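You operate a simulated robot arm through the tools that you are given. There is no shell and no other tool. Be economical: measure what you need, move in short steps, check, and stop when the job is done.

Carry out the task below with a simulated robot arm. There is one attempt and no reset: what you move stays moved.

TASK
Check the orange module and sort it into the rack.
Fine: it sits in the teal carriage: push that home, press check once; GOOD or FAULT side as shown; leave the carriage out.

The check looks at the end state, three seconds after you hand in, the way a careful person would. Anything else that was tipped, shoved, dropped, spilled or broken makes it a failure.

THE ROBOT
A 7-joint arm with a two-finger parallel gripper, fixed in place. Base frame: the origin is at the foot of the arm, x ahead of it, y to its left, z up; the work surface is at about z = 0. Lengths are in m, angles in rad, forces in N, time in s.
With the tool pointing down near the work surface it reaches from about 0.24 to 0.62 m from the base axis. Its first joint turns from -1.152 to 1.152 rad. Payload 2.6 kg.
The TCP is the grasp point between the finger pads, 0.03 m short of the fingertips. In the tool frame z runs along the fingers and y along their closing line. The gripper opens to 0.094 m. The fingers are 0.028 m wide and 0.01 m thick; the gripper's body (0.05 by 0.096 m) begins 0.055 m behind the TCP.
Orientation is told as [roll, pitch, yaw] about the base's x, y, z axes, in that order, counted from this pose: with the fingers straight down and closing along the base's y, the tool's x points along the base's -x, its y along +y and its z along -z.

THE INTERFACE
- The arm moves only by the tool servo_tool. Its arguments are lists of equal length, an entry for each row: "rot": the turn, a rotation vector about the tool's x, y, z in rad, a list of three; "offset": the shift along the tool's x, y, z in m, a list of three; "claw": the finger opening in m, from 0 to 0.094. In form: {"rot": [[wx, wy, wz], ...], "offset": [[tx, ty, tz], ...], "claw": [claw, ...]}. A call has 1 to 8 rows; each row shifts and turns the commanded pose from where the row before left it, along the tool's axes as they then stand. A row lasts 0.2 s, in which the tool goes at most 0.05 m and 0.15 rad; a call with a longer step from one row to the next is refused whole, and so is a gripper value outside its range. Where a pose cannot be reached the arm comes as near as it can. A force on the tool above 70 N (or 10 N above the force at the start of the call, whichever is more), or a blocked arm, ends the call early, and 0.2 s more pass. The fingers move at their own pace (about 0.072 m/s each) and stop on an object; they squeeze with about 24 N. The grip force told is the motor's: it shows also when the fingers shut on nothing. Time passes only in rows, and 0.2 s behind the last, so rows that do not move let the fingers close. It gives the time, the measured TCP pose, the force on the tool (base axes), the opening and the grip force at its end, in the units of the frame above (readings bear some noise), with the torque about the TCP (base axes, N m) and any sound that the robot's microphone picked up.
- Cameras (640 x 400 px; columns grow to the right, rows downward): "scene" is fixed at [0.0337, 0.4411, 0.5324]; the picture's right is [-0.79, -0.61, 0.00], its down [-0.46, 0.59, -0.66] and it looks along [0.40, -0.52, -0.75] (base axes); focal length 214 px, centre (320, 200). "wrist" rides on the gripper at [0.076, 0.014, -0.103] in the tool frame; the picture's right is [-0.18, 0.98, 0.00], its down [-0.75, -0.14, -0.64] and it looks along [-0.63, -0.12, 0.77] (tool axes); focal length 243 px, centre (320, 200). There is no depth. A picture from a camera that has moved, and an enlarged one, comes with that camera's place and axes in the base frame and with its lens. The place of the scene camera against the robot may be out by one fixed shift of up to 0.018 m in any direction.
- camera(camera): a new picture of that camera. No time passes.
- close_up(camera, box): a new picture of the part [left, top, right, bottom] of that camera's present view, enlarged. No time passes.
- close_job(): hands the job in; it is judged then, once.

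Work in short steps. Places have to be worked out from the pictures, the camera data and where the tool is seen: move nearer, look again, correct. Check each grasp and each placing, and mend what went wrong. You have 120 turns and 84 pictures in all, those below and enlarged ones among them. Open the gripper and draw the arm clear of the work before you hand the job in, unless the task says otherwise; then end with one line.

The tools are called after "Call:" as name(argument=value, ...) on one line, values as JSON. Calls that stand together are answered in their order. servo_tool: Moves the arm, as the interface text tells. Its arguments: {"type":"object","properties":{"rot":{"type":"array","items":{"type":"array","items":{"type":"number"}}},"offset":{"type":"array","items":{"type":"array","items":{"type":"number"}}},"claw":{"type":"array","items":{"type":"number"}}},"required":["rot","offset","claw"]} The other tools are called the same way: camera (camera) takes a picture; close_up (camera, box) takes an enlarged picture of a part of a camera's view; close_job () hands the job in.

At the start:

```text
time: 0.0
tcp_pos: [0.2988, -0.2029, 0.4003]
ee_rot: [0.001, 0.001, 0.001]
ft_force: [0.2, 0.3, 0.5]
ft_torque: [0.0, -0.01, 0.02]
grip_width: 0.0938
finger_force: 0.1
```

scene: 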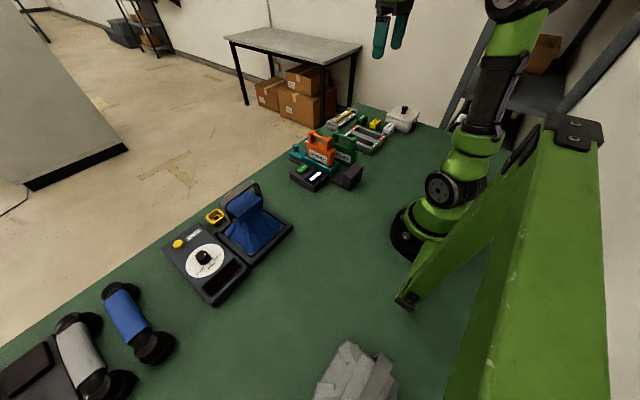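
wrist: 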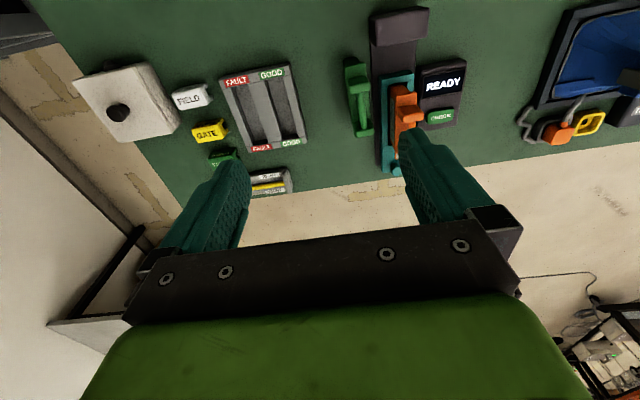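

I'll begin by enlarging the area with the carriage, tester and rack in both views.

Call:
close_up(camera="wrist", box=[320, 0, 480, 190])

Call:
close_up(camera="wrist", box=[180, 50, 320, 210])

Call:
close_up(camera="scene", box=[270, 90, 430, 200])

```text
2.11 times, centred on (400, 95) of wrist
camera zoom: at [0.2226, -0.1881, 0.5037], right [0.18, 0.98, 0.0], down [0.75, -0.14, 0.64], along [0.63, -0.12, -0.77], focal length 511 px, centre (152, 421)
```

zoom: 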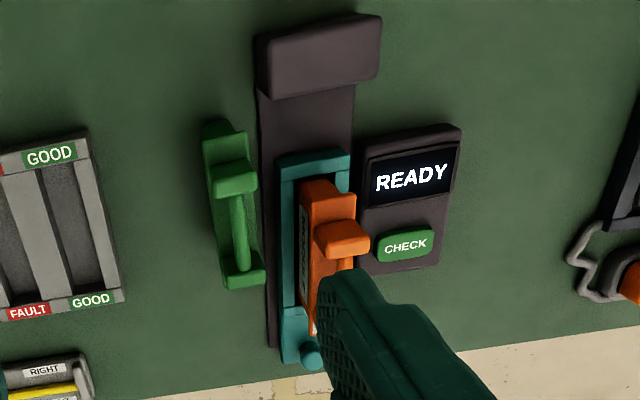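

```text
2.50 times, centred on (250, 130) of wrist
camera zoom: at [0.2226, -0.1881, 0.5037], right [0.18, 0.98, 0.0], down [0.75, -0.14, 0.64], along [0.63, -0.12, -0.77], focal length 606 px, centre (495, 375)
```

zoom: 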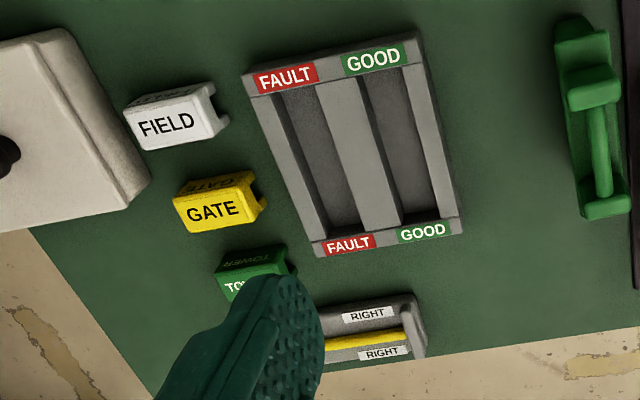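

```text
3.64 times, centred on (350, 145) of scene
camera zoom: at [0.0337, 0.4411, 0.5324], right [-0.79, -0.61, 0.0], down [-0.46, 0.59, -0.66], along [0.4, -0.52, -0.75], focal length 780 px, centre (211, 400)
```

zoom: 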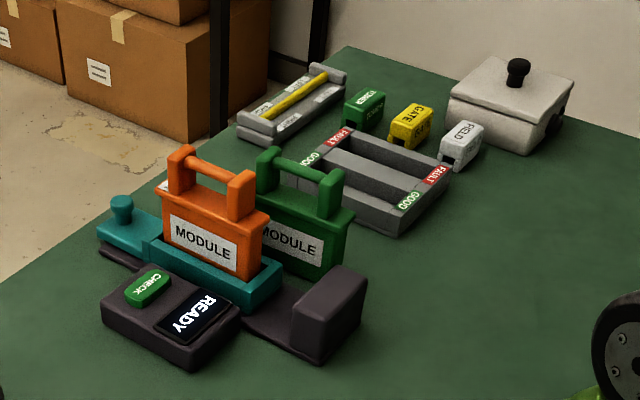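

The orange module stands in the teal carriage on a track along x at y≈-0.075, and the check button and display sit beside it at +y. The rack is near (0.37,-0.29). I'll move over the carriage at a safe height to measure it more closely.

Call:
servo_tool(rot=[[0, 0, 0], [0, 0, 0], [0, 0, 0], [0, 0, 0], [0, 0, 0]], offset=[[-0.01, 0.025, 0.02], [-0.01, 0.025, 0.02], [-0.01, 0.025, 0.02], [-0.01, 0.025, 0.02], [-0.01, 0.025, 0.02]], claw=[0.094, 0.094, 0.094, 0.094, 0.094])

Call:
camera(camera="wrist")

Call:
camera(camera="scene")

```text
time: 1.2
tcp_pos: [0.3499, -0.0766, 0.3002]
ee_rot: [-0.002, 0.0, 0.0]
ft_force: [-0.6, 0.2, -0.4]
ft_torque: [0.0, 0.04, 0.01]
grip_width: 0.0939
finger_force: 0.0
```

```text
78 pictures are left
camera wrist: at [0.2731, -0.0622, 0.4031], right [0.18, 0.98, 0.0], down [0.75, -0.14, 0.64], along [0.63, -0.12, -0.77], focal length 243 px, centre (320, 200)
```

wrist: 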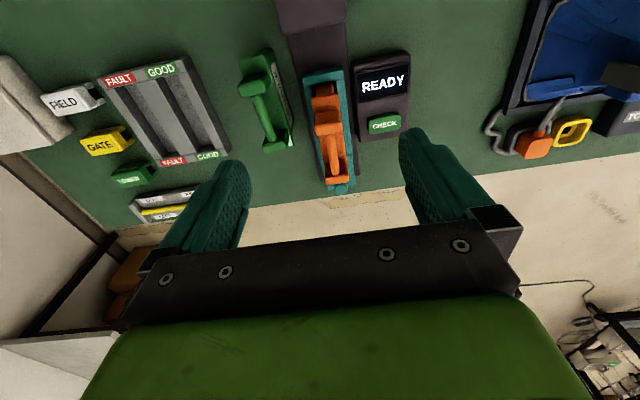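

```text
77 pictures are left
```

scene: 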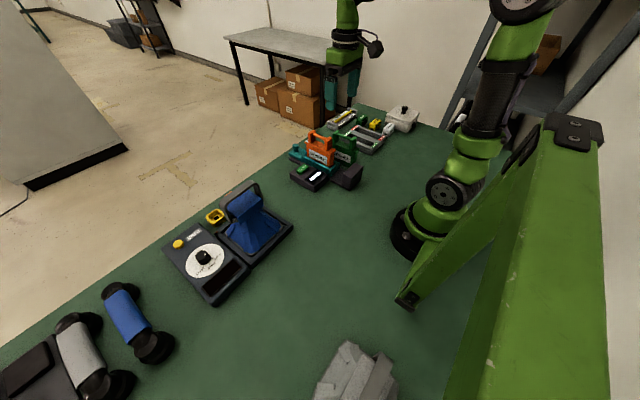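

Call:
close_up(camera="wrist", box=[230, 0, 430, 200])

Call:
close_up(camera="scene", box=[280, 120, 380, 200])

```text
2.00 times, centred on (330, 100) of wrist
camera zoom: at [0.2731, -0.0622, 0.4031], right [0.18, 0.98, 0.0], down [0.75, -0.14, 0.64], along [0.63, -0.12, -0.77], focal length 485 px, centre (300, 400)
```

zoom: 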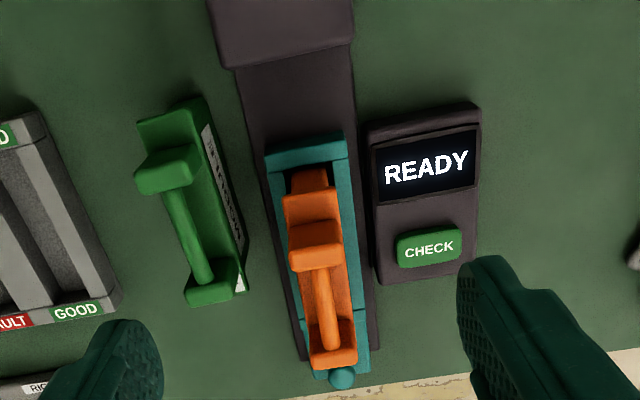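

```text
5.00 times, centred on (330, 160) of scene
camera zoom: at [0.0337, 0.4411, 0.5324], right [-0.79, -0.61, 0.0], down [-0.46, 0.59, -0.66], along [0.4, -0.52, -0.75], focal length 1072 px, centre (270, 400)
```

zoom: 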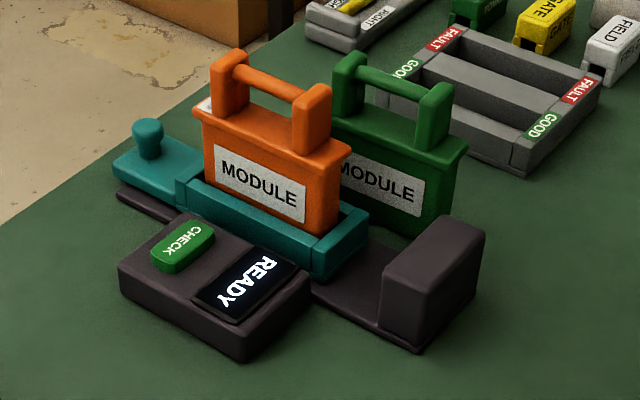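

The knob is at about (0.552,-0.076, z 0.04), and the module's handle bar runs along x at y≈-0.074, z≈0.11, centred on x≈0.42. I'll go out over the knob, lower partway and check.

Call:
servo_tool(rot=[[0, 0, 0], [0, 0, 0], [0, 0, 0], [0, 0, 0], [0, 0, 0], [0, 0, 0], [0, 0, 0], [0, 0, 0]], offset=[[-0.0404, 0, 0], [-0.0404, 0, 0], [-0.0404, 0, 0], [-0.0404, 0, 0], [-0.0404, 0, 0], [0, 0, 0.045], [0, 0, 0.045], [0, 0, 0.045]], claw=[0.06, 0.06, 0.06, 0.06, 0.06, 0.06, 0.06, 0.06])

Call:
camera(camera="wrist")

Call:
close_up(camera="scene", box=[260, 90, 400, 200])

```text
time: 3.0
tcp_pos: [0.5484, -0.0714, 0.1636]
ee_rot: [0.0, -0.002, -0.001]
ft_force: [0.2, 0.4, 0.1]
ft_torque: [-0.03, 0.01, 0.0]
grip_width: 0.0599
finger_force: 0.1
out of reach, approached as far as the arm can: row 5
```

```text
74 pictures are left
camera wrist: at [0.4726, -0.0564, 0.2667], right [0.18, 0.98, 0.0], down [0.75, -0.14, 0.64], along [0.63, -0.12, -0.77], focal length 243 px, centre (320, 200)
```

wrist: 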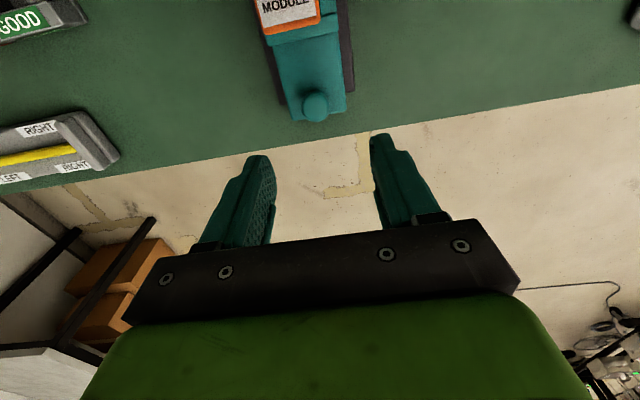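

```text
3.64 times, centred on (330, 145) of scene
camera zoom: at [0.0337, 0.4411, 0.5324], right [-0.79, -0.61, 0.0], down [-0.46, 0.59, -0.66], along [0.4, -0.52, -0.75], focal length 780 px, centre (284, 400)
```

zoom: 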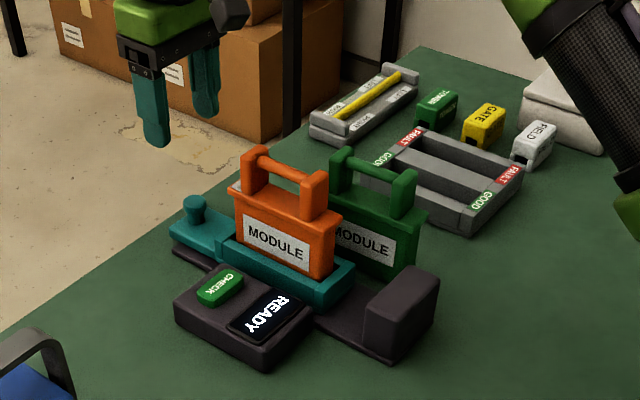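

The knob is refined to (0.543,-0.0745), so I'll correct by a few mm and descend to just above the plate.

Call:
servo_tool(rot=[[0, 0, 0], [0, 0, 0], [0, 0, 0], [0, 0, 0]], offset=[[0.005, -0.003, 0.03], [0, 0, 0.03], [0, 0, 0.025], [0, 0, 0.01]], claw=[0.06, 0.06, 0.06, 0.06])

Call:
close_up(camera="wrist", box=[220, 50, 440, 250])

Call:
close_up(camera="scene", box=[270, 110, 370, 190])

```text
time: 4.0
tcp_pos: [0.5447, -0.0744, 0.0698]
ee_rot: [0.0, 0.001, 0.0]
ft_force: [-0.4, 0.0, -0.5]
ft_torque: [-0.03, -0.01, 0.01]
grip_width: 0.06
finger_force: 0.1
```

```text
2.00 times, centred on (330, 150) of wrist
camera zoom: at [0.469, -0.0588, 0.1718], right [0.18, 0.98, 0.0], down [0.75, -0.14, 0.64], along [0.63, -0.12, -0.77], focal length 485 px, centre (300, 300)
```

zoom: 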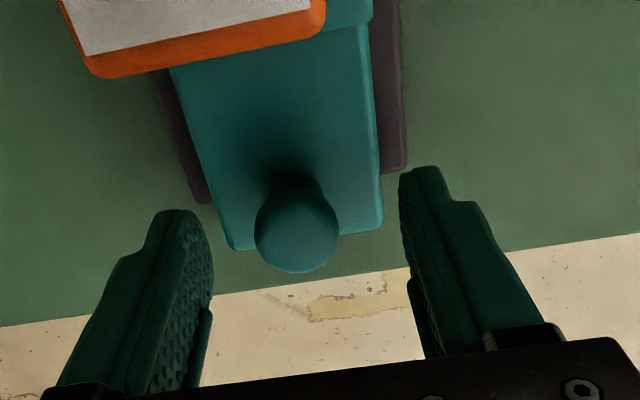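

```text
5.00 times, centred on (320, 150) of scene
camera zoom: at [0.0337, 0.4411, 0.5324], right [-0.79, -0.61, 0.0], down [-0.46, 0.59, -0.66], along [0.4, -0.52, -0.75], focal length 1072 px, centre (320, 450)
```

zoom: 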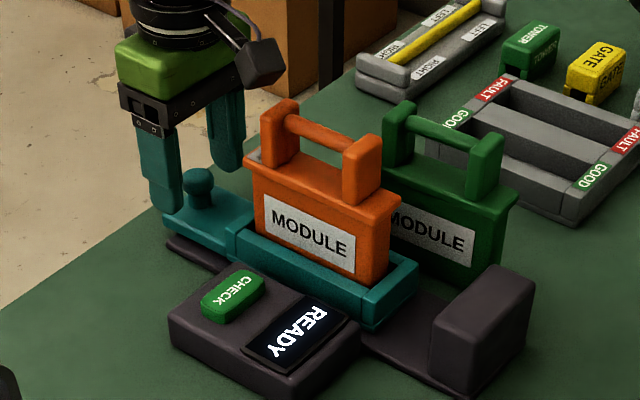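

The knob is centred between the fingers. I'll lower 12 mm and close on it.

Call:
servo_tool(rot=[[0, 0, 0], [0, 0, 0], [0, 0, 0], [0, 0, 0], [0, 0, 0]], offset=[[0.002, 0, 0.012], [0, 0, 0], [0, 0, 0], [0, 0, 0], [0, 0, 0]], claw=[0.06, 0.01, 0.01, 0.01, 0.01])

Call:
close_up(camera="scene", box=[270, 110, 370, 190])

```text
time: 5.2
tcp_pos: [0.544, -0.0749, 0.0567]
ee_rot: [-0.002, 0.0, -0.002]
ft_force: [1.1, -8.2, -3.4]
ft_torque: [-0.05, -0.54, -0.12]
grip_width: 0.0257
finger_force: 45.1
```

```text
5.00 times, centred on (320, 150) of scene
camera zoom: at [0.0337, 0.4411, 0.5324], right [-0.79, -0.61, 0.0], down [-0.46, 0.59, -0.66], along [0.4, -0.52, -0.75], focal length 1072 px, centre (320, 450)
```

zoom: 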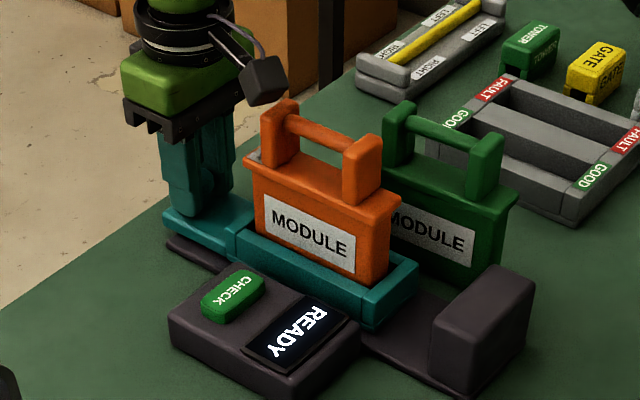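

The knob is gripped at 26 mm. I'll push the carriage toward the block slowly, easing the small lateral load.

Call:
servo_tool(rot=[[0, 0, 0], [0, 0, 0], [0, 0, 0]], offset=[[0.008, -0.0005, 0], [0.01, 0, 0], [0.01, 0, 0]], claw=[0.01, 0.01, 0.01])

Call:
close_up(camera="scene", box=[270, 110, 370, 190])

```text
time: 6.0
tcp_pos: [0.5133, -0.0752, 0.0557]
ee_rot: [0.001, 0.0, -0.001]
ft_force: [0.7, -6.7, -6.2]
ft_torque: [-0.11, -0.7, 0.2]
grip_width: 0.0255
finger_force: 45.1
```

```text
5.00 times, centred on (320, 150) of scene
camera zoom: at [0.0337, 0.4411, 0.5324], right [-0.79, -0.61, 0.0], down [-0.46, 0.59, -0.66], along [0.4, -0.52, -0.75], focal length 1072 px, centre (320, 450)
```

zoom: 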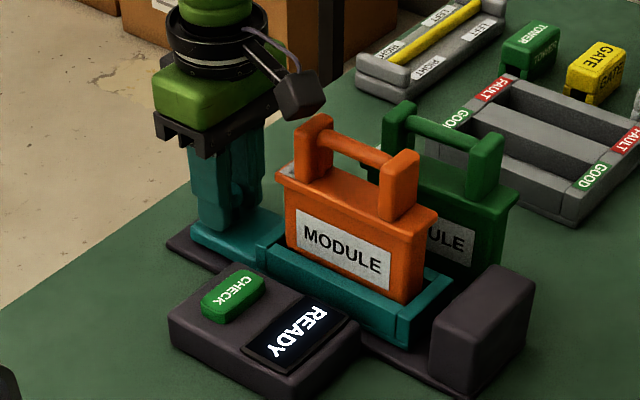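

It slides freely, with about 15–20 mm left to the block, so I'll keep going in smaller steps.

Call:
servo_tool(rot=[[0, 0, 0], [0, 0, 0], [0, 0, 0], [0, 0, 0], [0, 0, 0], [0, 0, 0]], offset=[[0.006, 0, -0.0005], [0.005, 0, 0], [0.004, 0, 0], [0.004, 0, 0], [0.003, 0, 0], [0.003, 0, 0]], claw=[0.01, 0.01, 0.01, 0.01, 0.01, 0.01])

Call:
close_up(camera="scene", box=[270, 110, 370, 190])

```text
time: 7.4
tcp_pos: [0.4916, -0.0752, 0.0574]
ee_rot: [-0.005, -0.008, 0.003]
ft_force: [28.7, -9.2, -16.0]
ft_torque: [-0.06, -0.35, 0.0]
grip_width: 0.0255
finger_force: 44.9
```

```text
5.00 times, centred on (320, 150) of scene
camera zoom: at [0.0338, 0.4411, 0.5324], right [-0.79, -0.61, 0.0], down [-0.46, 0.59, -0.66], along [0.4, -0.52, -0.75], focal length 1072 px, centre (320, 450)
```

zoom: 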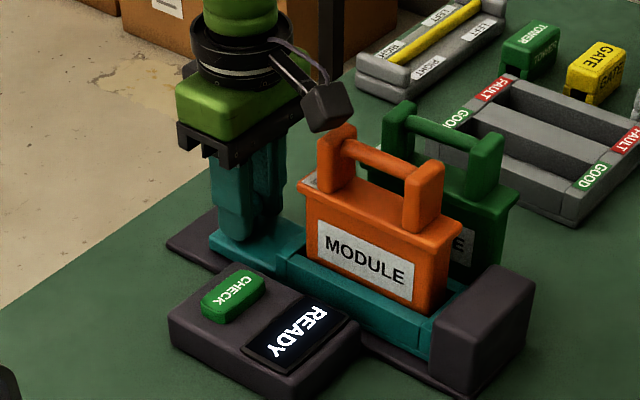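

Contact at 29 N with the carriage end against the block, so it's home. I'll relax the push, open and rise straight up.

Call:
servo_tool(rot=[[0, 0, 0], [0, 0, 0], [0, 0, 0], [0, 0, 0], [0, 0, 0], [0, 0, 0], [0, 0, 0]], offset=[[-0.003, 0, 0], [0, 0, 0], [0, 0, 0], [0, 0, -0.03], [0, 0, -0.04], [0, 0, -0.04], [0, 0, -0.04]], claw=[0.01, 0.05, 0.05, 0.05, 0.05, 0.05, 0.05])

Call:
close_up(camera="scene", box=[270, 110, 370, 190])

Call:
camera(camera="wrist")

```text
time: 9.0
tcp_pos: [0.4921, -0.0763, 0.2089]
ee_rot: [0.0, -0.001, 0.002]
ft_force: [0.0, -0.4, -0.7]
ft_torque: [-0.02, 0.01, 0.0]
grip_width: 0.0501
finger_force: 0.0
```

```text
5.00 times, centred on (320, 150) of scene
camera zoom: at [0.0337, 0.4411, 0.5324], right [-0.79, -0.61, 0.0], down [-0.46, 0.59, -0.66], along [0.4, -0.52, -0.75], focal length 1072 px, centre (320, 450)
```

zoom: 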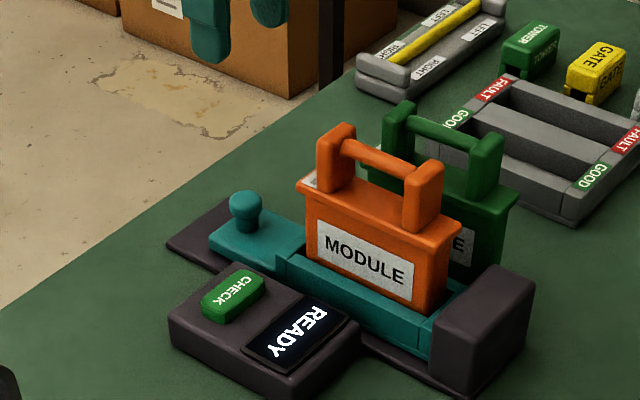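

```text
66 pictures are left
camera wrist: at [0.4162, -0.0613, 0.3118], right [0.18, 0.98, 0.0], down [0.75, -0.14, 0.64], along [0.63, -0.12, -0.77], focal length 243 px, centre (320, 200)
```

wrist: 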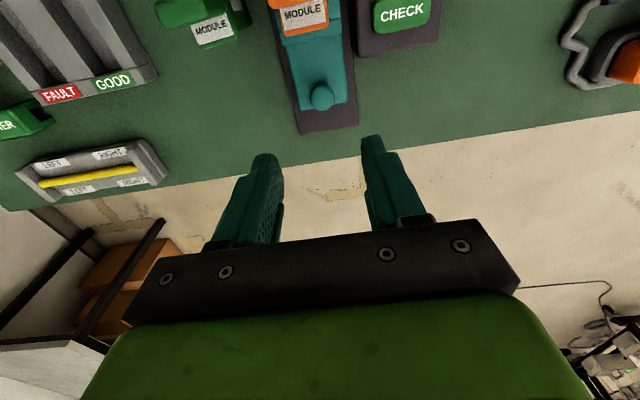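

The carriage stays home. The check button triangulates to (0.440, 0.0075, ~0.035); I'll close the fingers and hover above it.

Call:
servo_tool(rot=[[0, 0, 0], [0, 0, 0], [0, 0, 0], [0, 0, 0], [0, 0, 0]], offset=[[0.02, 0.035, 0], [0.02, 0.035, 0], [0.012, 0.0138, 0], [0, 0, 0.045], [0, 0, 0.045]], claw=[0.0, 0.0, 0.0, 0.0, 0.0])

Call:
camera(camera="wrist")

Call:
close_up(camera="scene", box=[270, 110, 370, 190])

```text
time: 10.2
tcp_pos: [0.4395, 0.0084, 0.1174]
ee_rot: [-0.001, 0.001, -0.002]
ft_force: [-0.4, 0.1, -0.1]
ft_torque: [0.03, -0.04, 0.02]
grip_width: 0.0
finger_force: 24.2
```

```text
65 pictures are left
camera wrist: at [0.3632, 0.0238, 0.2203], right [0.18, 0.98, 0.0], down [0.75, -0.14, 0.64], along [0.63, -0.12, -0.77], focal length 243 px, centre (320, 200)
```

wrist: 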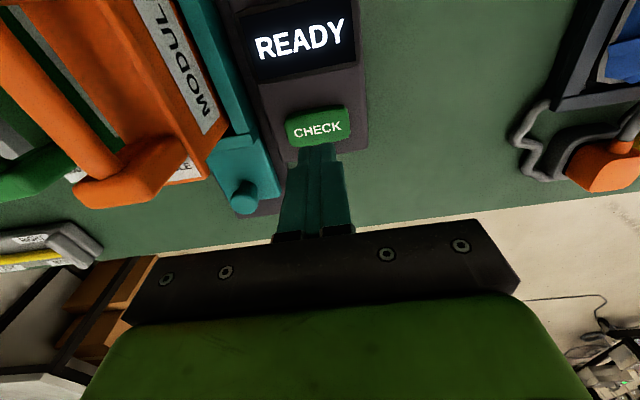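

```text
5.00 times, centred on (320, 150) of scene
camera zoom: at [0.0337, 0.4411, 0.5324], right [-0.79, -0.61, 0.0], down [-0.46, 0.59, -0.66], along [0.4, -0.52, -0.75], focal length 1072 px, centre (320, 450)
```

zoom: 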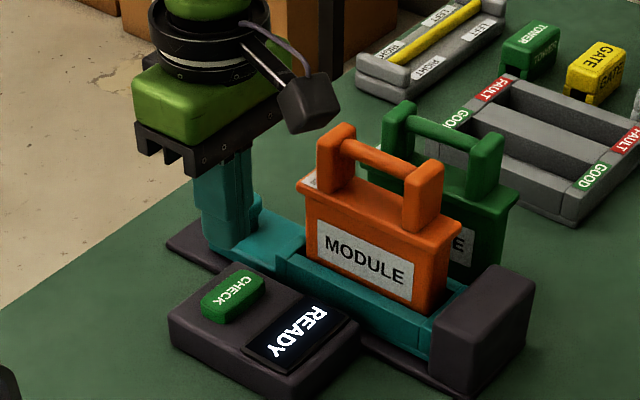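

The button is directly below the fingertips. I'll descend to just above it (tip z≈0.045).

Call:
servo_tool(rot=[[0, 0, 0], [0, 0, 0], [0, 0, 0]], offset=[[0, 0, 0.025], [0, 0, 0.012], [0, 0, 0.005]], claw=[0.0, 0.0, 0.0])

Call:
close_up(camera="scene", box=[270, 110, 370, 190])

```text
time: 11.0
tcp_pos: [0.4421, 0.0094, 0.0756]
ee_rot: [0.001, 0.002, 0.002]
ft_force: [0.2, 1.0, 0.2]
ft_torque: [0.02, 0.03, 0.0]
grip_width: 0.0001
finger_force: 24.6
```

```text
5.00 times, centred on (320, 150) of scene
camera zoom: at [0.0337, 0.4411, 0.5324], right [-0.79, -0.61, 0.0], down [-0.46, 0.59, -0.66], along [0.4, -0.52, -0.75], focal length 1072 px, centre (320, 450)
```

zoom: 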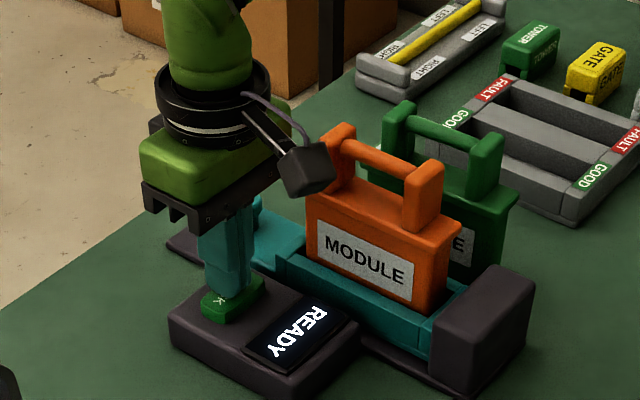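

The tips are just above the button, slightly off in x. I'll correct by 2 mm and press down in small steps.

Call:
servo_tool(rot=[[0, 0, 0], [0, 0, 0], [0, 0, 0]], offset=[[0.002, -0.001, 0.003], [0, 0, 0.003], [0, 0, 0.003]], claw=[0.0, 0.0, 0.0])

Call:
close_up(camera="scene", box=[270, 110, 370, 190])

```text
time: 11.8
tcp_pos: [0.439, 0.0083, 0.0676]
ee_rot: [-0.001, 0.0, -0.001]
ft_force: [-0.2, 0.8, 3.1]
ft_torque: [0.05, -0.01, 0.0]
grip_width: 0.0
finger_force: 24.2
heard: click
```

```text
5.00 times, centred on (320, 150) of scene
camera zoom: at [0.0337, 0.4411, 0.5324], right [-0.79, -0.61, 0.0], down [-0.46, 0.59, -0.66], along [0.4, -0.52, -0.75], focal length 1072 px, centre (320, 450)
```

zoom: 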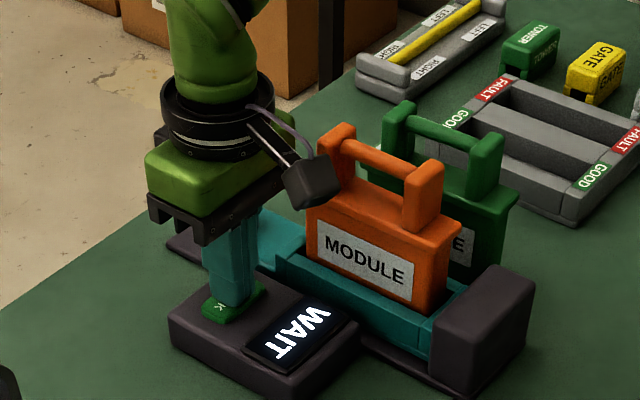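

A click was heard and the display shows WAIT. I'll lift off and wait for the result.

Call:
servo_tool(rot=[[0, 0, 0], [0, 0, 0], [0, 0, 0], [0, 0, 0], [0, 0, 0], [0, 0, 0], [0, 0, 0], [0, 0, 0]], offset=[[0, 0, -0.04], [0, 0, -0.05], [0, 0, -0.05], [0, 0, 0], [0, 0, 0], [0, 0, 0], [0, 0, 0], [0, 0, 0]], claw=[0, 0, 0, 0, 0.05, 0.05, 0.05, 0.05])

Call:
close_up(camera="scene", box=[270, 110, 370, 190])

```text
time: 13.6
tcp_pos: [0.441, 0.0071, 0.206]
ee_rot: [-0.001, 0.0, -0.001]
ft_force: [-0.1, 0.1, -0.6]
ft_torque: [0.02, 0.02, 0.0]
grip_width: 0.0502
finger_force: 0.1
```

```text
5.00 times, centred on (320, 150) of scene
camera zoom: at [0.0337, 0.4411, 0.5324], right [-0.79, -0.61, 0.0], down [-0.46, 0.59, -0.66], along [0.4, -0.52, -0.75], focal length 1072 px, centre (320, 450)
```

zoom: 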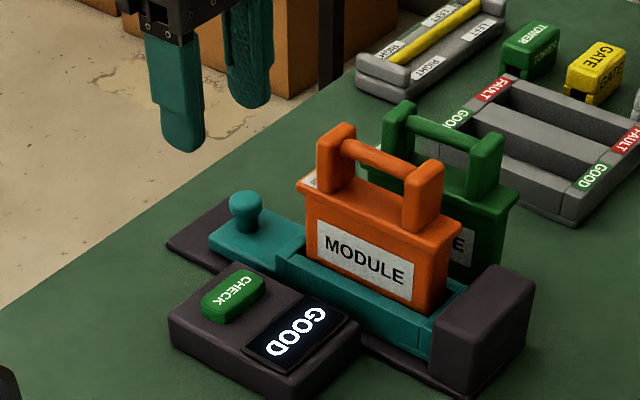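

The display shows GOOD. I'll return over the knob at (0.491,-0.0755).

Call:
servo_tool(rot=[[0, 0, 0], [0, 0, 0], [0, 0, 0], [0, 0, 0], [0, 0, 0], [0, 0, 0]], offset=[[-0.02, -0.03, 0], [-0.02, -0.03, 0], [-0.0102, -0.0226, 0], [0, 0, 0.045], [0, 0, 0.045], [0, 0, 0.045]], claw=[0.05, 0.05, 0.05, 0.05, 0.05, 0.05])

Call:
close_up(camera="scene", box=[270, 110, 370, 190])

Call:
close_up(camera="wrist", box=[220, 50, 440, 250])

```text
time: 15.0
tcp_pos: [0.488, -0.0742, 0.0697]
ee_rot: [-0.001, 0.001, -0.003]
ft_force: [-0.2, -0.8, 0.3]
ft_torque: [-0.01, -0.02, -0.01]
grip_width: 0.05
finger_force: 0.1
```

```text
5.00 times, centred on (320, 150) of scene
camera zoom: at [0.0337, 0.4411, 0.5324], right [-0.79, -0.61, 0.0], down [-0.46, 0.59, -0.66], along [0.4, -0.52, -0.75], focal length 1072 px, centre (320, 450)
```

zoom: 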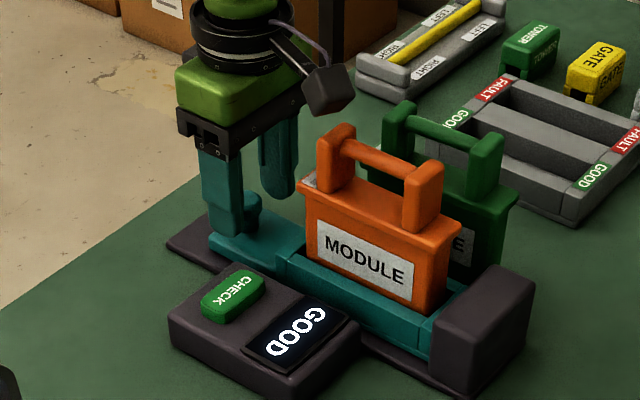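

```text
2.00 times, centred on (330, 150) of wrist
camera zoom: at [0.4125, -0.059, 0.1729], right [0.19, 0.98, 0.0], down [0.75, -0.14, 0.64], along [0.63, -0.12, -0.77], focal length 485 px, centre (300, 300)
```

zoom: 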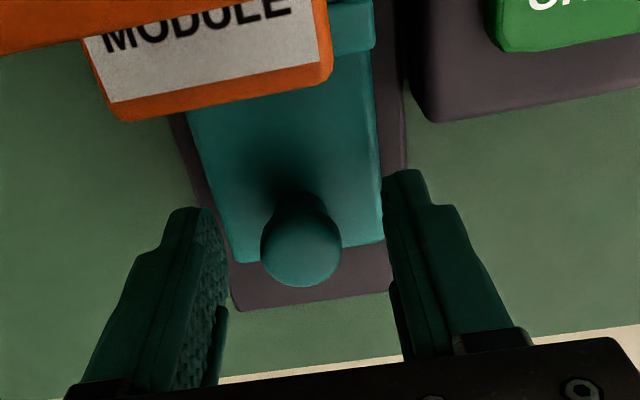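

The knob is centred at about x=0.492. I'll shift 4 mm, lower and grip.

Call:
servo_tool(rot=[[0, 0, 0], [0, 0, 0], [0, 0, 0], [0, 0, 0], [0, 0, 0]], offset=[[-0.003, 0, 0.012], [0, 0, 0], [0, 0, 0], [0, 0, 0], [0, 0, 0]], claw=[0.05, 0.01, 0.01, 0.01, 0.01])

```text
time: 16.2
tcp_pos: [0.4905, -0.0759, 0.0588]
ee_rot: [0.0, 0.0, -0.001]
ft_force: [2.2, -2.0, -4.4]
ft_torque: [0.0, -0.27, -0.12]
grip_width: 0.0254
finger_force: 45.3
```

Gripped at 25 mm. I'll pull the carriage out by about 52 mm.

Call:
servo_tool(rot=[[0, 0, 0], [0, 0, 0], [0, 0, 0], [0, 0, 0], [0, 0, 0], [0, 0, 0]], offset=[[-0.008, 0, 0], [-0.009, 0, 0], [-0.009, 0, 0], [-0.009, 0, 0], [-0.009, 0, 0], [-0.008, 0, 0]], claw=[0.01, 0.01, 0.01, 0.01, 0.01, 0.01])

Call:
close_up(camera="scene", box=[270, 110, 370, 190])

```text
time: 17.6
tcp_pos: [0.541, -0.0756, 0.0583]
ee_rot: [0.002, 0.004, -0.002]
ft_force: [-20.4, -1.1, 2.2]
ft_torque: [-0.06, -0.73, 0.03]
grip_width: 0.0255
finger_force: 44.7
```

```text
5.00 times, centred on (320, 150) of scene
camera zoom: at [0.0336, 0.4411, 0.5324], right [-0.79, -0.61, 0.0], down [-0.46, 0.59, -0.66], along [0.4, -0.52, -0.75], focal length 1072 px, centre (320, 450)
```

zoom: 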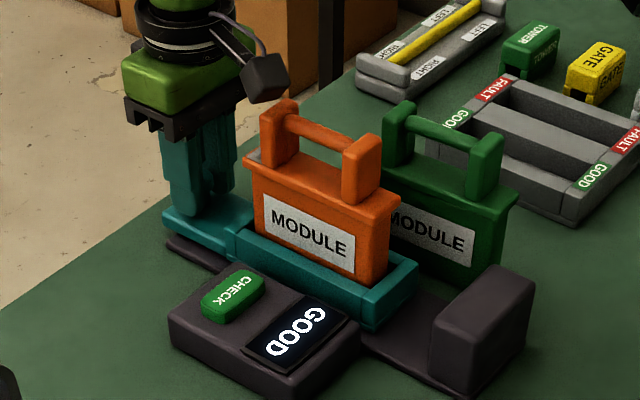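

The carriage is at its outer stop and still reads GOOD. I'll relax, open and rise.

Call:
servo_tool(rot=[[0, 0, 0], [0, 0, 0], [0, 0, 0], [0, 0, 0], [0, 0, 0], [0, 0, 0], [0, 0, 0], [0, 0, 0]], offset=[[0.0025, 0, 0], [0, 0, 0], [0, 0, 0], [0, 0, -0.03], [0, 0, -0.045], [0, 0, -0.045], [0, 0, -0.04], [0.03, 0, 0]], claw=[0.01, 0.05, 0.05, 0.05, 0.05, 0.05, 0.05, 0.05])

```text
time: 19.4
tcp_pos: [0.5093, -0.074, 0.2196]
ee_rot: [0.0, 0.001, 0.001]
ft_force: [0.5, 1.0, 0.5]
ft_torque: [-0.01, -0.03, 0.01]
grip_width: 0.0503
finger_force: 0.0
```

Next I'll move over the orange handle (about 0.42,-0.074) and look again.

Call:
servo_tool(rot=[[0, 0, 0], [0, 0, 0], [0, 0, 0]], offset=[[0.035, 0, 0], [0.035, 0, 0], [0.02, 0, 0]], claw=[0.05, 0.05, 0.05])

Call:
camera(camera="wrist")

Call:
close_up(camera="scene", box=[270, 90, 420, 190])

```text
time: 20.2
tcp_pos: [0.4204, -0.0748, 0.2182]
ee_rot: [0.001, 0.0, -0.001]
ft_force: [-0.5, 0.2, 0.0]
ft_torque: [-0.03, 0.04, 0.01]
grip_width: 0.0502
finger_force: 0.2
```

```text
57 pictures are left
camera wrist: at [0.3433, -0.06, 0.3218], right [0.18, 0.98, 0.0], down [0.75, -0.14, 0.64], along [0.63, -0.12, -0.77], focal length 243 px, centre (320, 200)
```

wrist: 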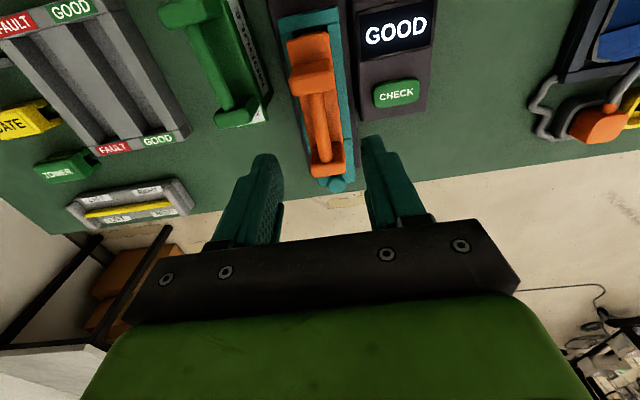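

```text
4.00 times, centred on (345, 140) of scene
camera zoom: at [0.0337, 0.4411, 0.5324], right [-0.79, -0.61, 0.0], down [-0.46, 0.59, -0.66], along [0.4, -0.52, -0.75], focal length 858 px, centre (220, 440)
```

zoom: 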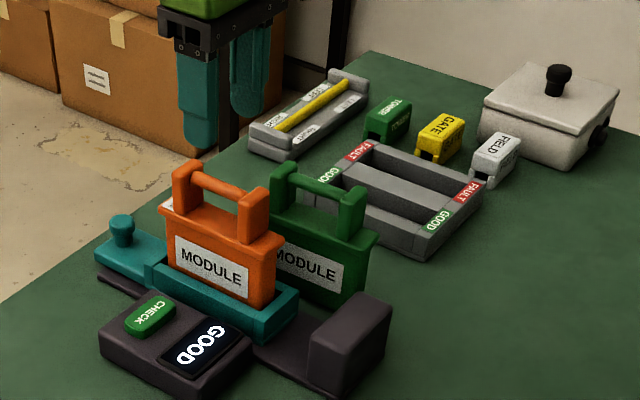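

The bar's midpoint is at about (0.418,-0.0745,0.11). I'll descend around it with fingers open.

Call:
servo_tool(rot=[[0, 0, 0], [0, 0, 0], [0, 0, 0], [0, 0, 0]], offset=[[0.002, 0, 0.035], [0, 0, 0.035], [0, 0, 0.02], [0, 0, 0.012]], claw=[0.05, 0.05, 0.05, 0.05])

Call:
close_up(camera="scene", box=[270, 110, 370, 190])

Call:
close_up(camera="wrist", box=[220, 50, 440, 250])

```text
time: 21.2
tcp_pos: [0.4187, -0.0749, 0.1174]
ee_rot: [0.001, 0.001, -0.003]
ft_force: [-0.5, -0.2, -0.6]
ft_torque: [0.02, 0.02, 0.0]
grip_width: 0.0502
finger_force: 0.1
```

```text
5.00 times, centred on (320, 150) of scene
camera zoom: at [0.0337, 0.4411, 0.5324], right [-0.79, -0.61, 0.0], down [-0.46, 0.59, -0.66], along [0.4, -0.52, -0.75], focal length 1072 px, centre (320, 450)
```

zoom: 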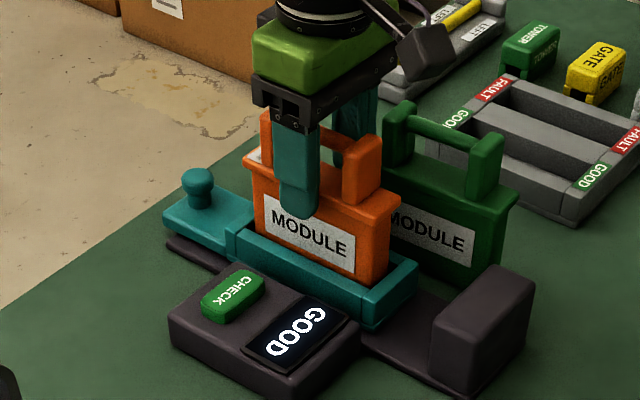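

```text
2.00 times, centred on (330, 150) of wrist
camera zoom: at [0.3428, -0.0602, 0.2205], right [0.19, 0.98, 0.0], down [0.75, -0.14, 0.64], along [0.63, -0.12, -0.77], focal length 485 px, centre (300, 300)
```

zoom: 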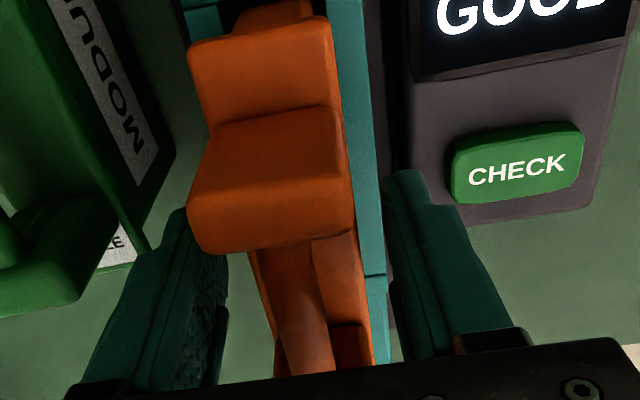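

The bar lies between the fingers with no contact. I'll close.

Call:
servo_tool(rot=[[0, 0, 0], [0, 0, 0], [0, 0, 0], [0, 0, 0], [0, 0, 0]], offset=[[0, 0, 0.002], [0, 0, 0], [0, 0, 0], [0, 0, 0], [0, 0, 0]], claw=[0.05, 0.005, 0.005, 0.005, 0.005])

Call:
close_up(camera="wrist", box=[220, 50, 440, 250])

Call:
close_up(camera="scene", box=[270, 110, 370, 190])

```text
time: 22.4
tcp_pos: [0.4193, -0.0752, 0.1145]
ee_rot: [-0.001, 0.0, -0.001]
ft_force: [0.1, -1.0, 0.5]
ft_torque: [-0.09, -0.16, -0.06]
grip_width: 0.0336
finger_force: 23.8
```

```text
2.00 times, centred on (330, 150) of wrist
camera zoom: at [0.3429, -0.0598, 0.2185], right [0.18, 0.98, 0.0], down [0.75, -0.14, 0.64], along [0.63, -0.12, -0.77], focal length 485 px, centre (300, 300)
```

zoom: 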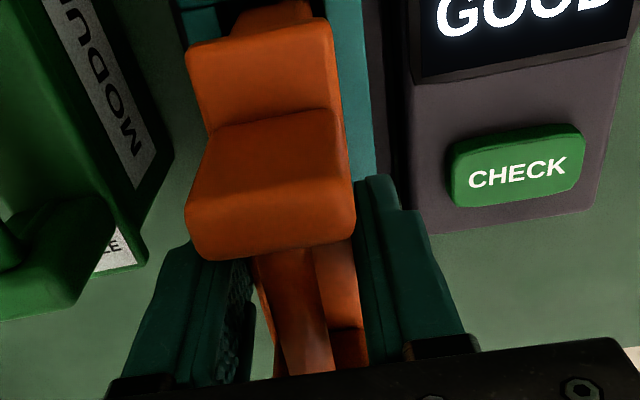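

```text
5.00 times, centred on (320, 150) of scene
camera zoom: at [0.0337, 0.4411, 0.5324], right [-0.79, -0.61, 0.0], down [-0.46, 0.59, -0.66], along [0.4, -0.52, -0.75], focal length 1072 px, centre (320, 450)
```

zoom: 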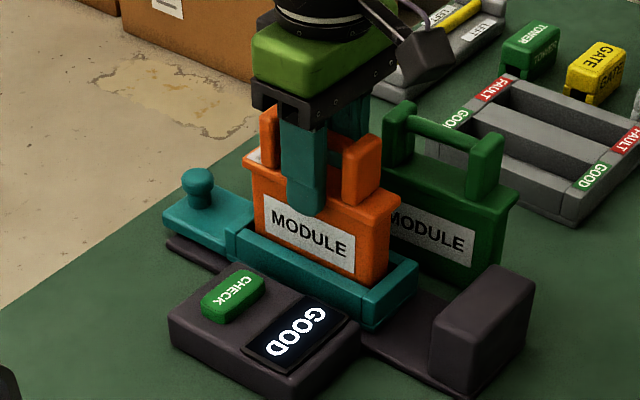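

The 34 mm width suggests the tips are on the module's top flange, not the bar. I'll open, rise 15 mm and close again.

Call:
servo_tool(rot=[[0, 0, 0], [0, 0, 0], [0, 0, 0], [0, 0, 0], [0, 0, 0], [0, 0, 0]], offset=[[0, 0, 0], [0, 0, 0], [0, 0, -0.015], [0, 0, 0], [0, 0, 0], [0, 0, 0]], claw=[0.05, 0.05, 0.05, 0.005, 0.005, 0.005])

Call:
close_up(camera="wrist", box=[220, 50, 440, 250])

Call:
close_up(camera="scene", box=[270, 110, 370, 190])

```text
time: 23.8
tcp_pos: [0.4191, -0.0736, 0.1297]
ee_rot: [0.0, 0.0, 0.001]
ft_force: [0.6, -0.3, -0.7]
ft_torque: [-0.01, 0.0, 0.03]
grip_width: 0.0337
finger_force: 24.0
```

```text
2.00 times, centred on (330, 150) of wrist
camera zoom: at [0.3431, -0.0593, 0.2332], right [0.18, 0.98, 0.0], down [0.75, -0.14, 0.64], along [0.63, -0.12, -0.77], focal length 485 px, centre (300, 300)
```

zoom: 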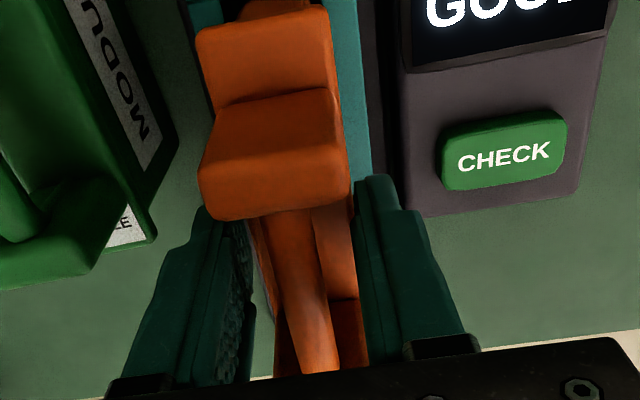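

```text
5.00 times, centred on (320, 150) of scene
camera zoom: at [0.0337, 0.4411, 0.5324], right [-0.79, -0.61, 0.0], down [-0.46, 0.59, -0.66], along [0.4, -0.52, -0.75], focal length 1072 px, centre (320, 450)
```

zoom: 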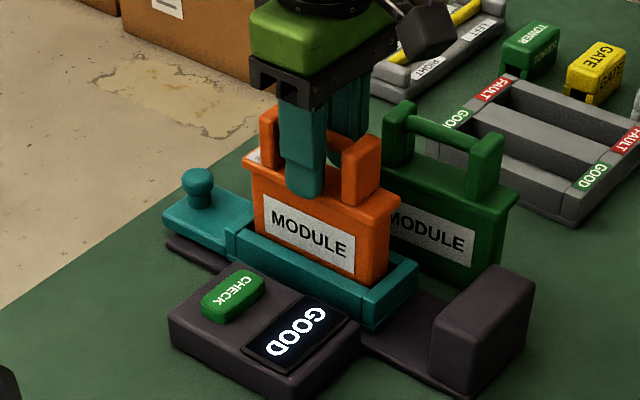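

Still 34 mm. Redoing the geometry, the handle stands higher and nearer the robot than I thought (post tops z≈0.16, bar centre x≈0.40), so I was probably squeezing the flange or far post. I'll open, rise clear, shift and look.

Call:
servo_tool(rot=[[0, 0, 0], [0, 0, 0], [0, 0, 0], [0, 0, 0], [0, 0, 0], [0, 0, 0]], offset=[[0, 0, 0], [0, 0, 0], [0, 0, -0.03], [0, 0, -0.03], [0, 0, -0.02], [0.018, 0.001, 0]], claw=[0.056, 0.056, 0.056, 0.056, 0.056, 0.056])

Call:
camera(camera="wrist")

Call:
close_up(camera="scene", box=[270, 90, 370, 170])

```text
time: 25.2
tcp_pos: [0.4022, -0.0726, 0.2104]
ee_rot: [0.0, 0.001, -0.001]
ft_force: [-0.6, -0.6, -0.4]
ft_torque: [0.03, -0.01, -0.01]
grip_width: 0.0561
finger_force: 0.2
```

```text
49 pictures are left
camera wrist: at [0.3252, -0.0584, 0.3129], right [0.18, 0.98, 0.0], down [0.75, -0.14, 0.64], along [0.63, -0.12, -0.77], focal length 243 px, centre (320, 200)
```

wrist: 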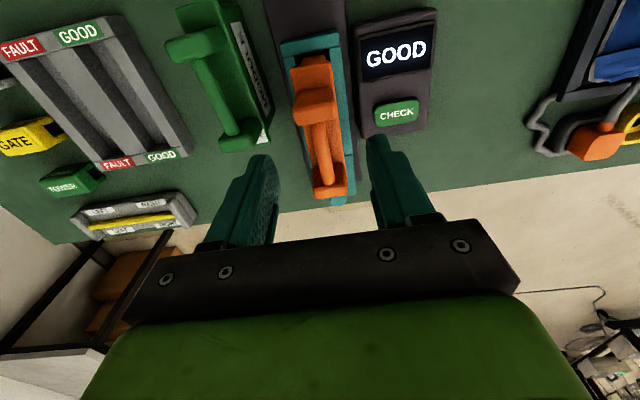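

```text
5.00 times, centred on (320, 130) of scene
camera zoom: at [0.0337, 0.4411, 0.5324], right [-0.79, -0.61, 0.0], down [-0.46, 0.59, -0.66], along [0.4, -0.52, -0.75], focal length 1072 px, centre (320, 550)
```

zoom: 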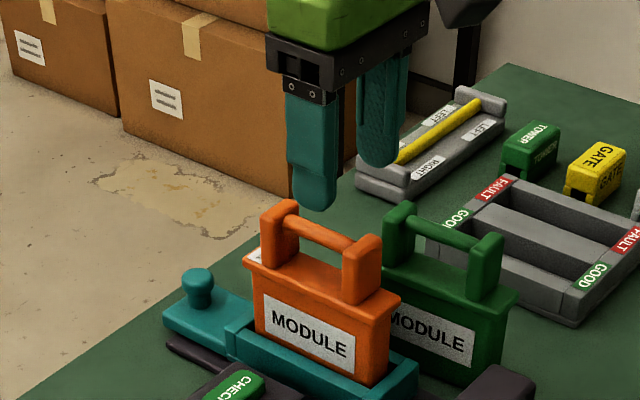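

Calibrating against the visible fingertip puts the post tops at z≈0.14 and the bar mid at x≈0.412. I'll lower to TCP z≈0.146 (tips ≈0.115) and close slowly.

Call:
servo_tool(rot=[[0, 0, 0], [0, 0, 0], [0, 0, 0], [0, 0, 0], [0, 0, 0], [0, 0, 0], [0, 0, 0]], offset=[[-0.01, -0.0005, 0], [0, 0, 0.032], [0, 0, 0.032], [0, 0, 0], [0, 0, 0], [0, 0, 0], [0, 0, 0]], claw=[0.056, 0.056, 0.056, 0.005, 0.005, 0.005, 0.005])

Call:
close_up(camera="wrist", box=[220, 50, 440, 250])

Call:
close_up(camera="scene", box=[270, 90, 370, 170])

```text
time: 26.8
tcp_pos: [0.4123, -0.0747, 0.1459]
ee_rot: [0.0, -0.001, 0.002]
ft_force: [0.8, 0.7, 0.0]
ft_torque: [-0.03, -0.13, -0.05]
grip_width: 0.0116
finger_force: 23.6
```

```text
2.00 times, centred on (330, 150) of wrist
camera zoom: at [0.3356, -0.0586, 0.2487], right [0.18, 0.98, 0.0], down [0.75, -0.14, 0.64], along [0.63, -0.12, -0.77], focal length 485 px, centre (300, 300)
```

zoom: 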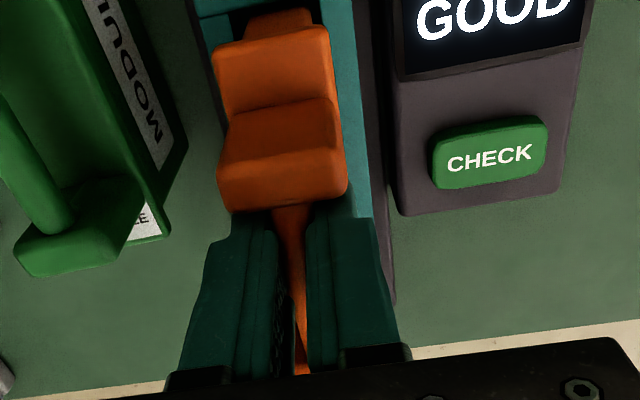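

```text
5.00 times, centred on (320, 130) of scene
camera zoom: at [0.0337, 0.4411, 0.5324], right [-0.79, -0.61, 0.0], down [-0.46, 0.59, -0.66], along [0.4, -0.52, -0.75], focal length 1072 px, centre (320, 550)
```

zoom: 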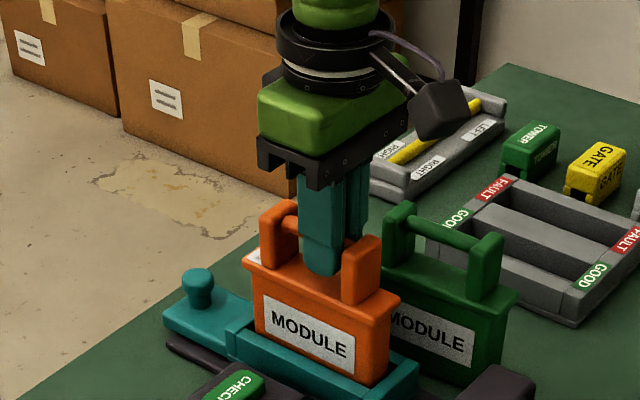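

The bar is gripped at 11.6 mm. I'll lift 40 mm slowly and check.

Call:
servo_tool(rot=[[0, 0, 0], [0, 0, 0], [0, 0, 0], [0, 0, 0]], offset=[[0, 0, -0.01], [0, 0, -0.01], [0, 0, -0.01], [0, 0, -0.01]], claw=[0.005, 0.005, 0.005, 0.005])

Call:
close_up(camera="scene", box=[270, 90, 370, 170])

```text
time: 27.8
tcp_pos: [0.4108, -0.075, 0.186]
ee_rot: [0.0, -0.001, 0.001]
ft_force: [0.3, 0.2, -2.6]
ft_torque: [0.02, 0.06, -0.01]
grip_width: 0.0114
finger_force: 23.8
```

```text
5.00 times, centred on (320, 130) of scene
camera zoom: at [0.0337, 0.4411, 0.5324], right [-0.79, -0.61, 0.0], down [-0.46, 0.59, -0.66], along [0.4, -0.52, -0.75], focal length 1072 px, centre (320, 550)
```

zoom: 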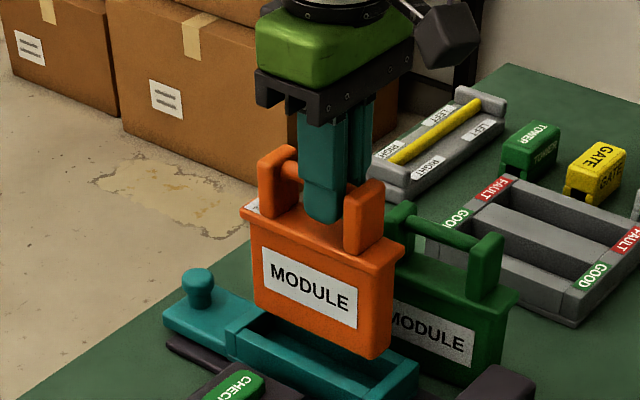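

The module is held and level. I'll raise it well clear of the green module, then view the rack.

Call:
servo_tool(rot=[[0, 0, 0], [0, 0, 0], [0, 0, 0], [0, 0, 0], [0, 0, 0], [0, 0, 0]], offset=[[0, 0, -0.025], [0, 0, -0.025], [0, 0, -0.025], [0, 0, -0.025], [0, 0, -0.025], [0, 0, 0]], claw=[0.005, 0.005, 0.005, 0.005, 0.005, 0.005])

Call:
camera(camera="wrist")

Call:
close_up(camera="scene", box=[320, 80, 440, 176])

```text
time: 29.2
tcp_pos: [0.4114, -0.0733, 0.3107]
ee_rot: [0.0, 0.001, 0.0]
ft_force: [-0.1, 0.3, -2.8]
ft_torque: [0.0, 0.06, 0.01]
grip_width: 0.0114
finger_force: 23.8
```

```text
44 pictures are left
camera wrist: at [0.3358, -0.0588, 0.4138], right [0.18, 0.98, 0.0], down [0.75, -0.14, 0.64], along [0.63, -0.12, -0.77], focal length 243 px, centre (320, 200)
```

wrist: 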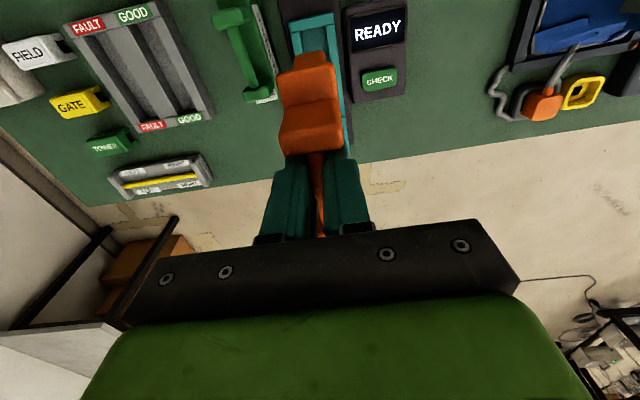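

```text
4.17 times, centred on (380, 128) of scene
camera zoom: at [0.0337, 0.4411, 0.5324], right [-0.79, -0.61, 0.0], down [-0.46, 0.59, -0.66], along [0.4, -0.52, -0.75], focal length 894 px, centre (70, 500)
```

zoom: 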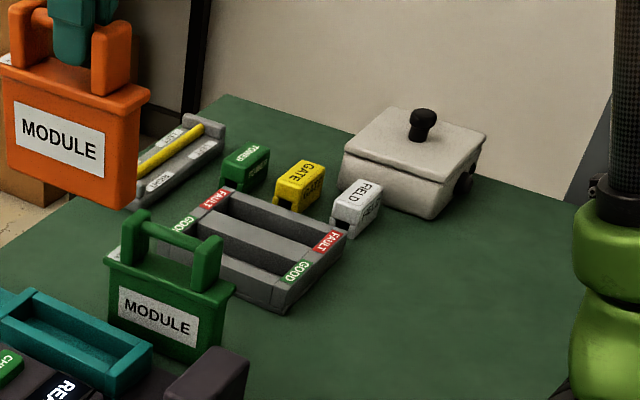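

Now an enlarged wrist view of the rack from here to locate the GOOD slot.

Call:
close_up(camera="wrist", box=[60, 0, 220, 140])

```text
2.86 times, centred on (140, 70) of wrist
camera zoom: at [0.3358, -0.0588, 0.4138], right [0.18, 0.98, 0.0], down [0.75, -0.14, 0.64], along [0.63, -0.12, -0.77], focal length 693 px, centre (834, 571)
```

zoom: 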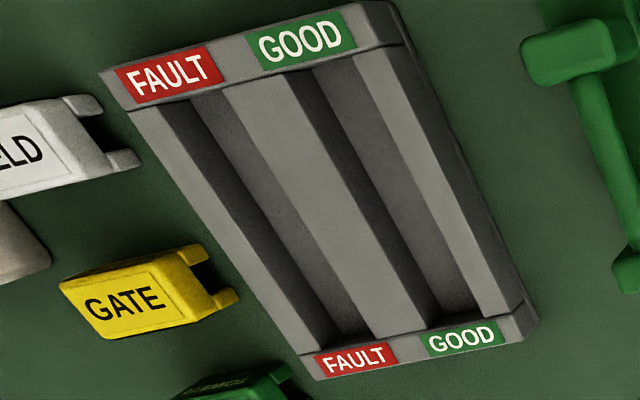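

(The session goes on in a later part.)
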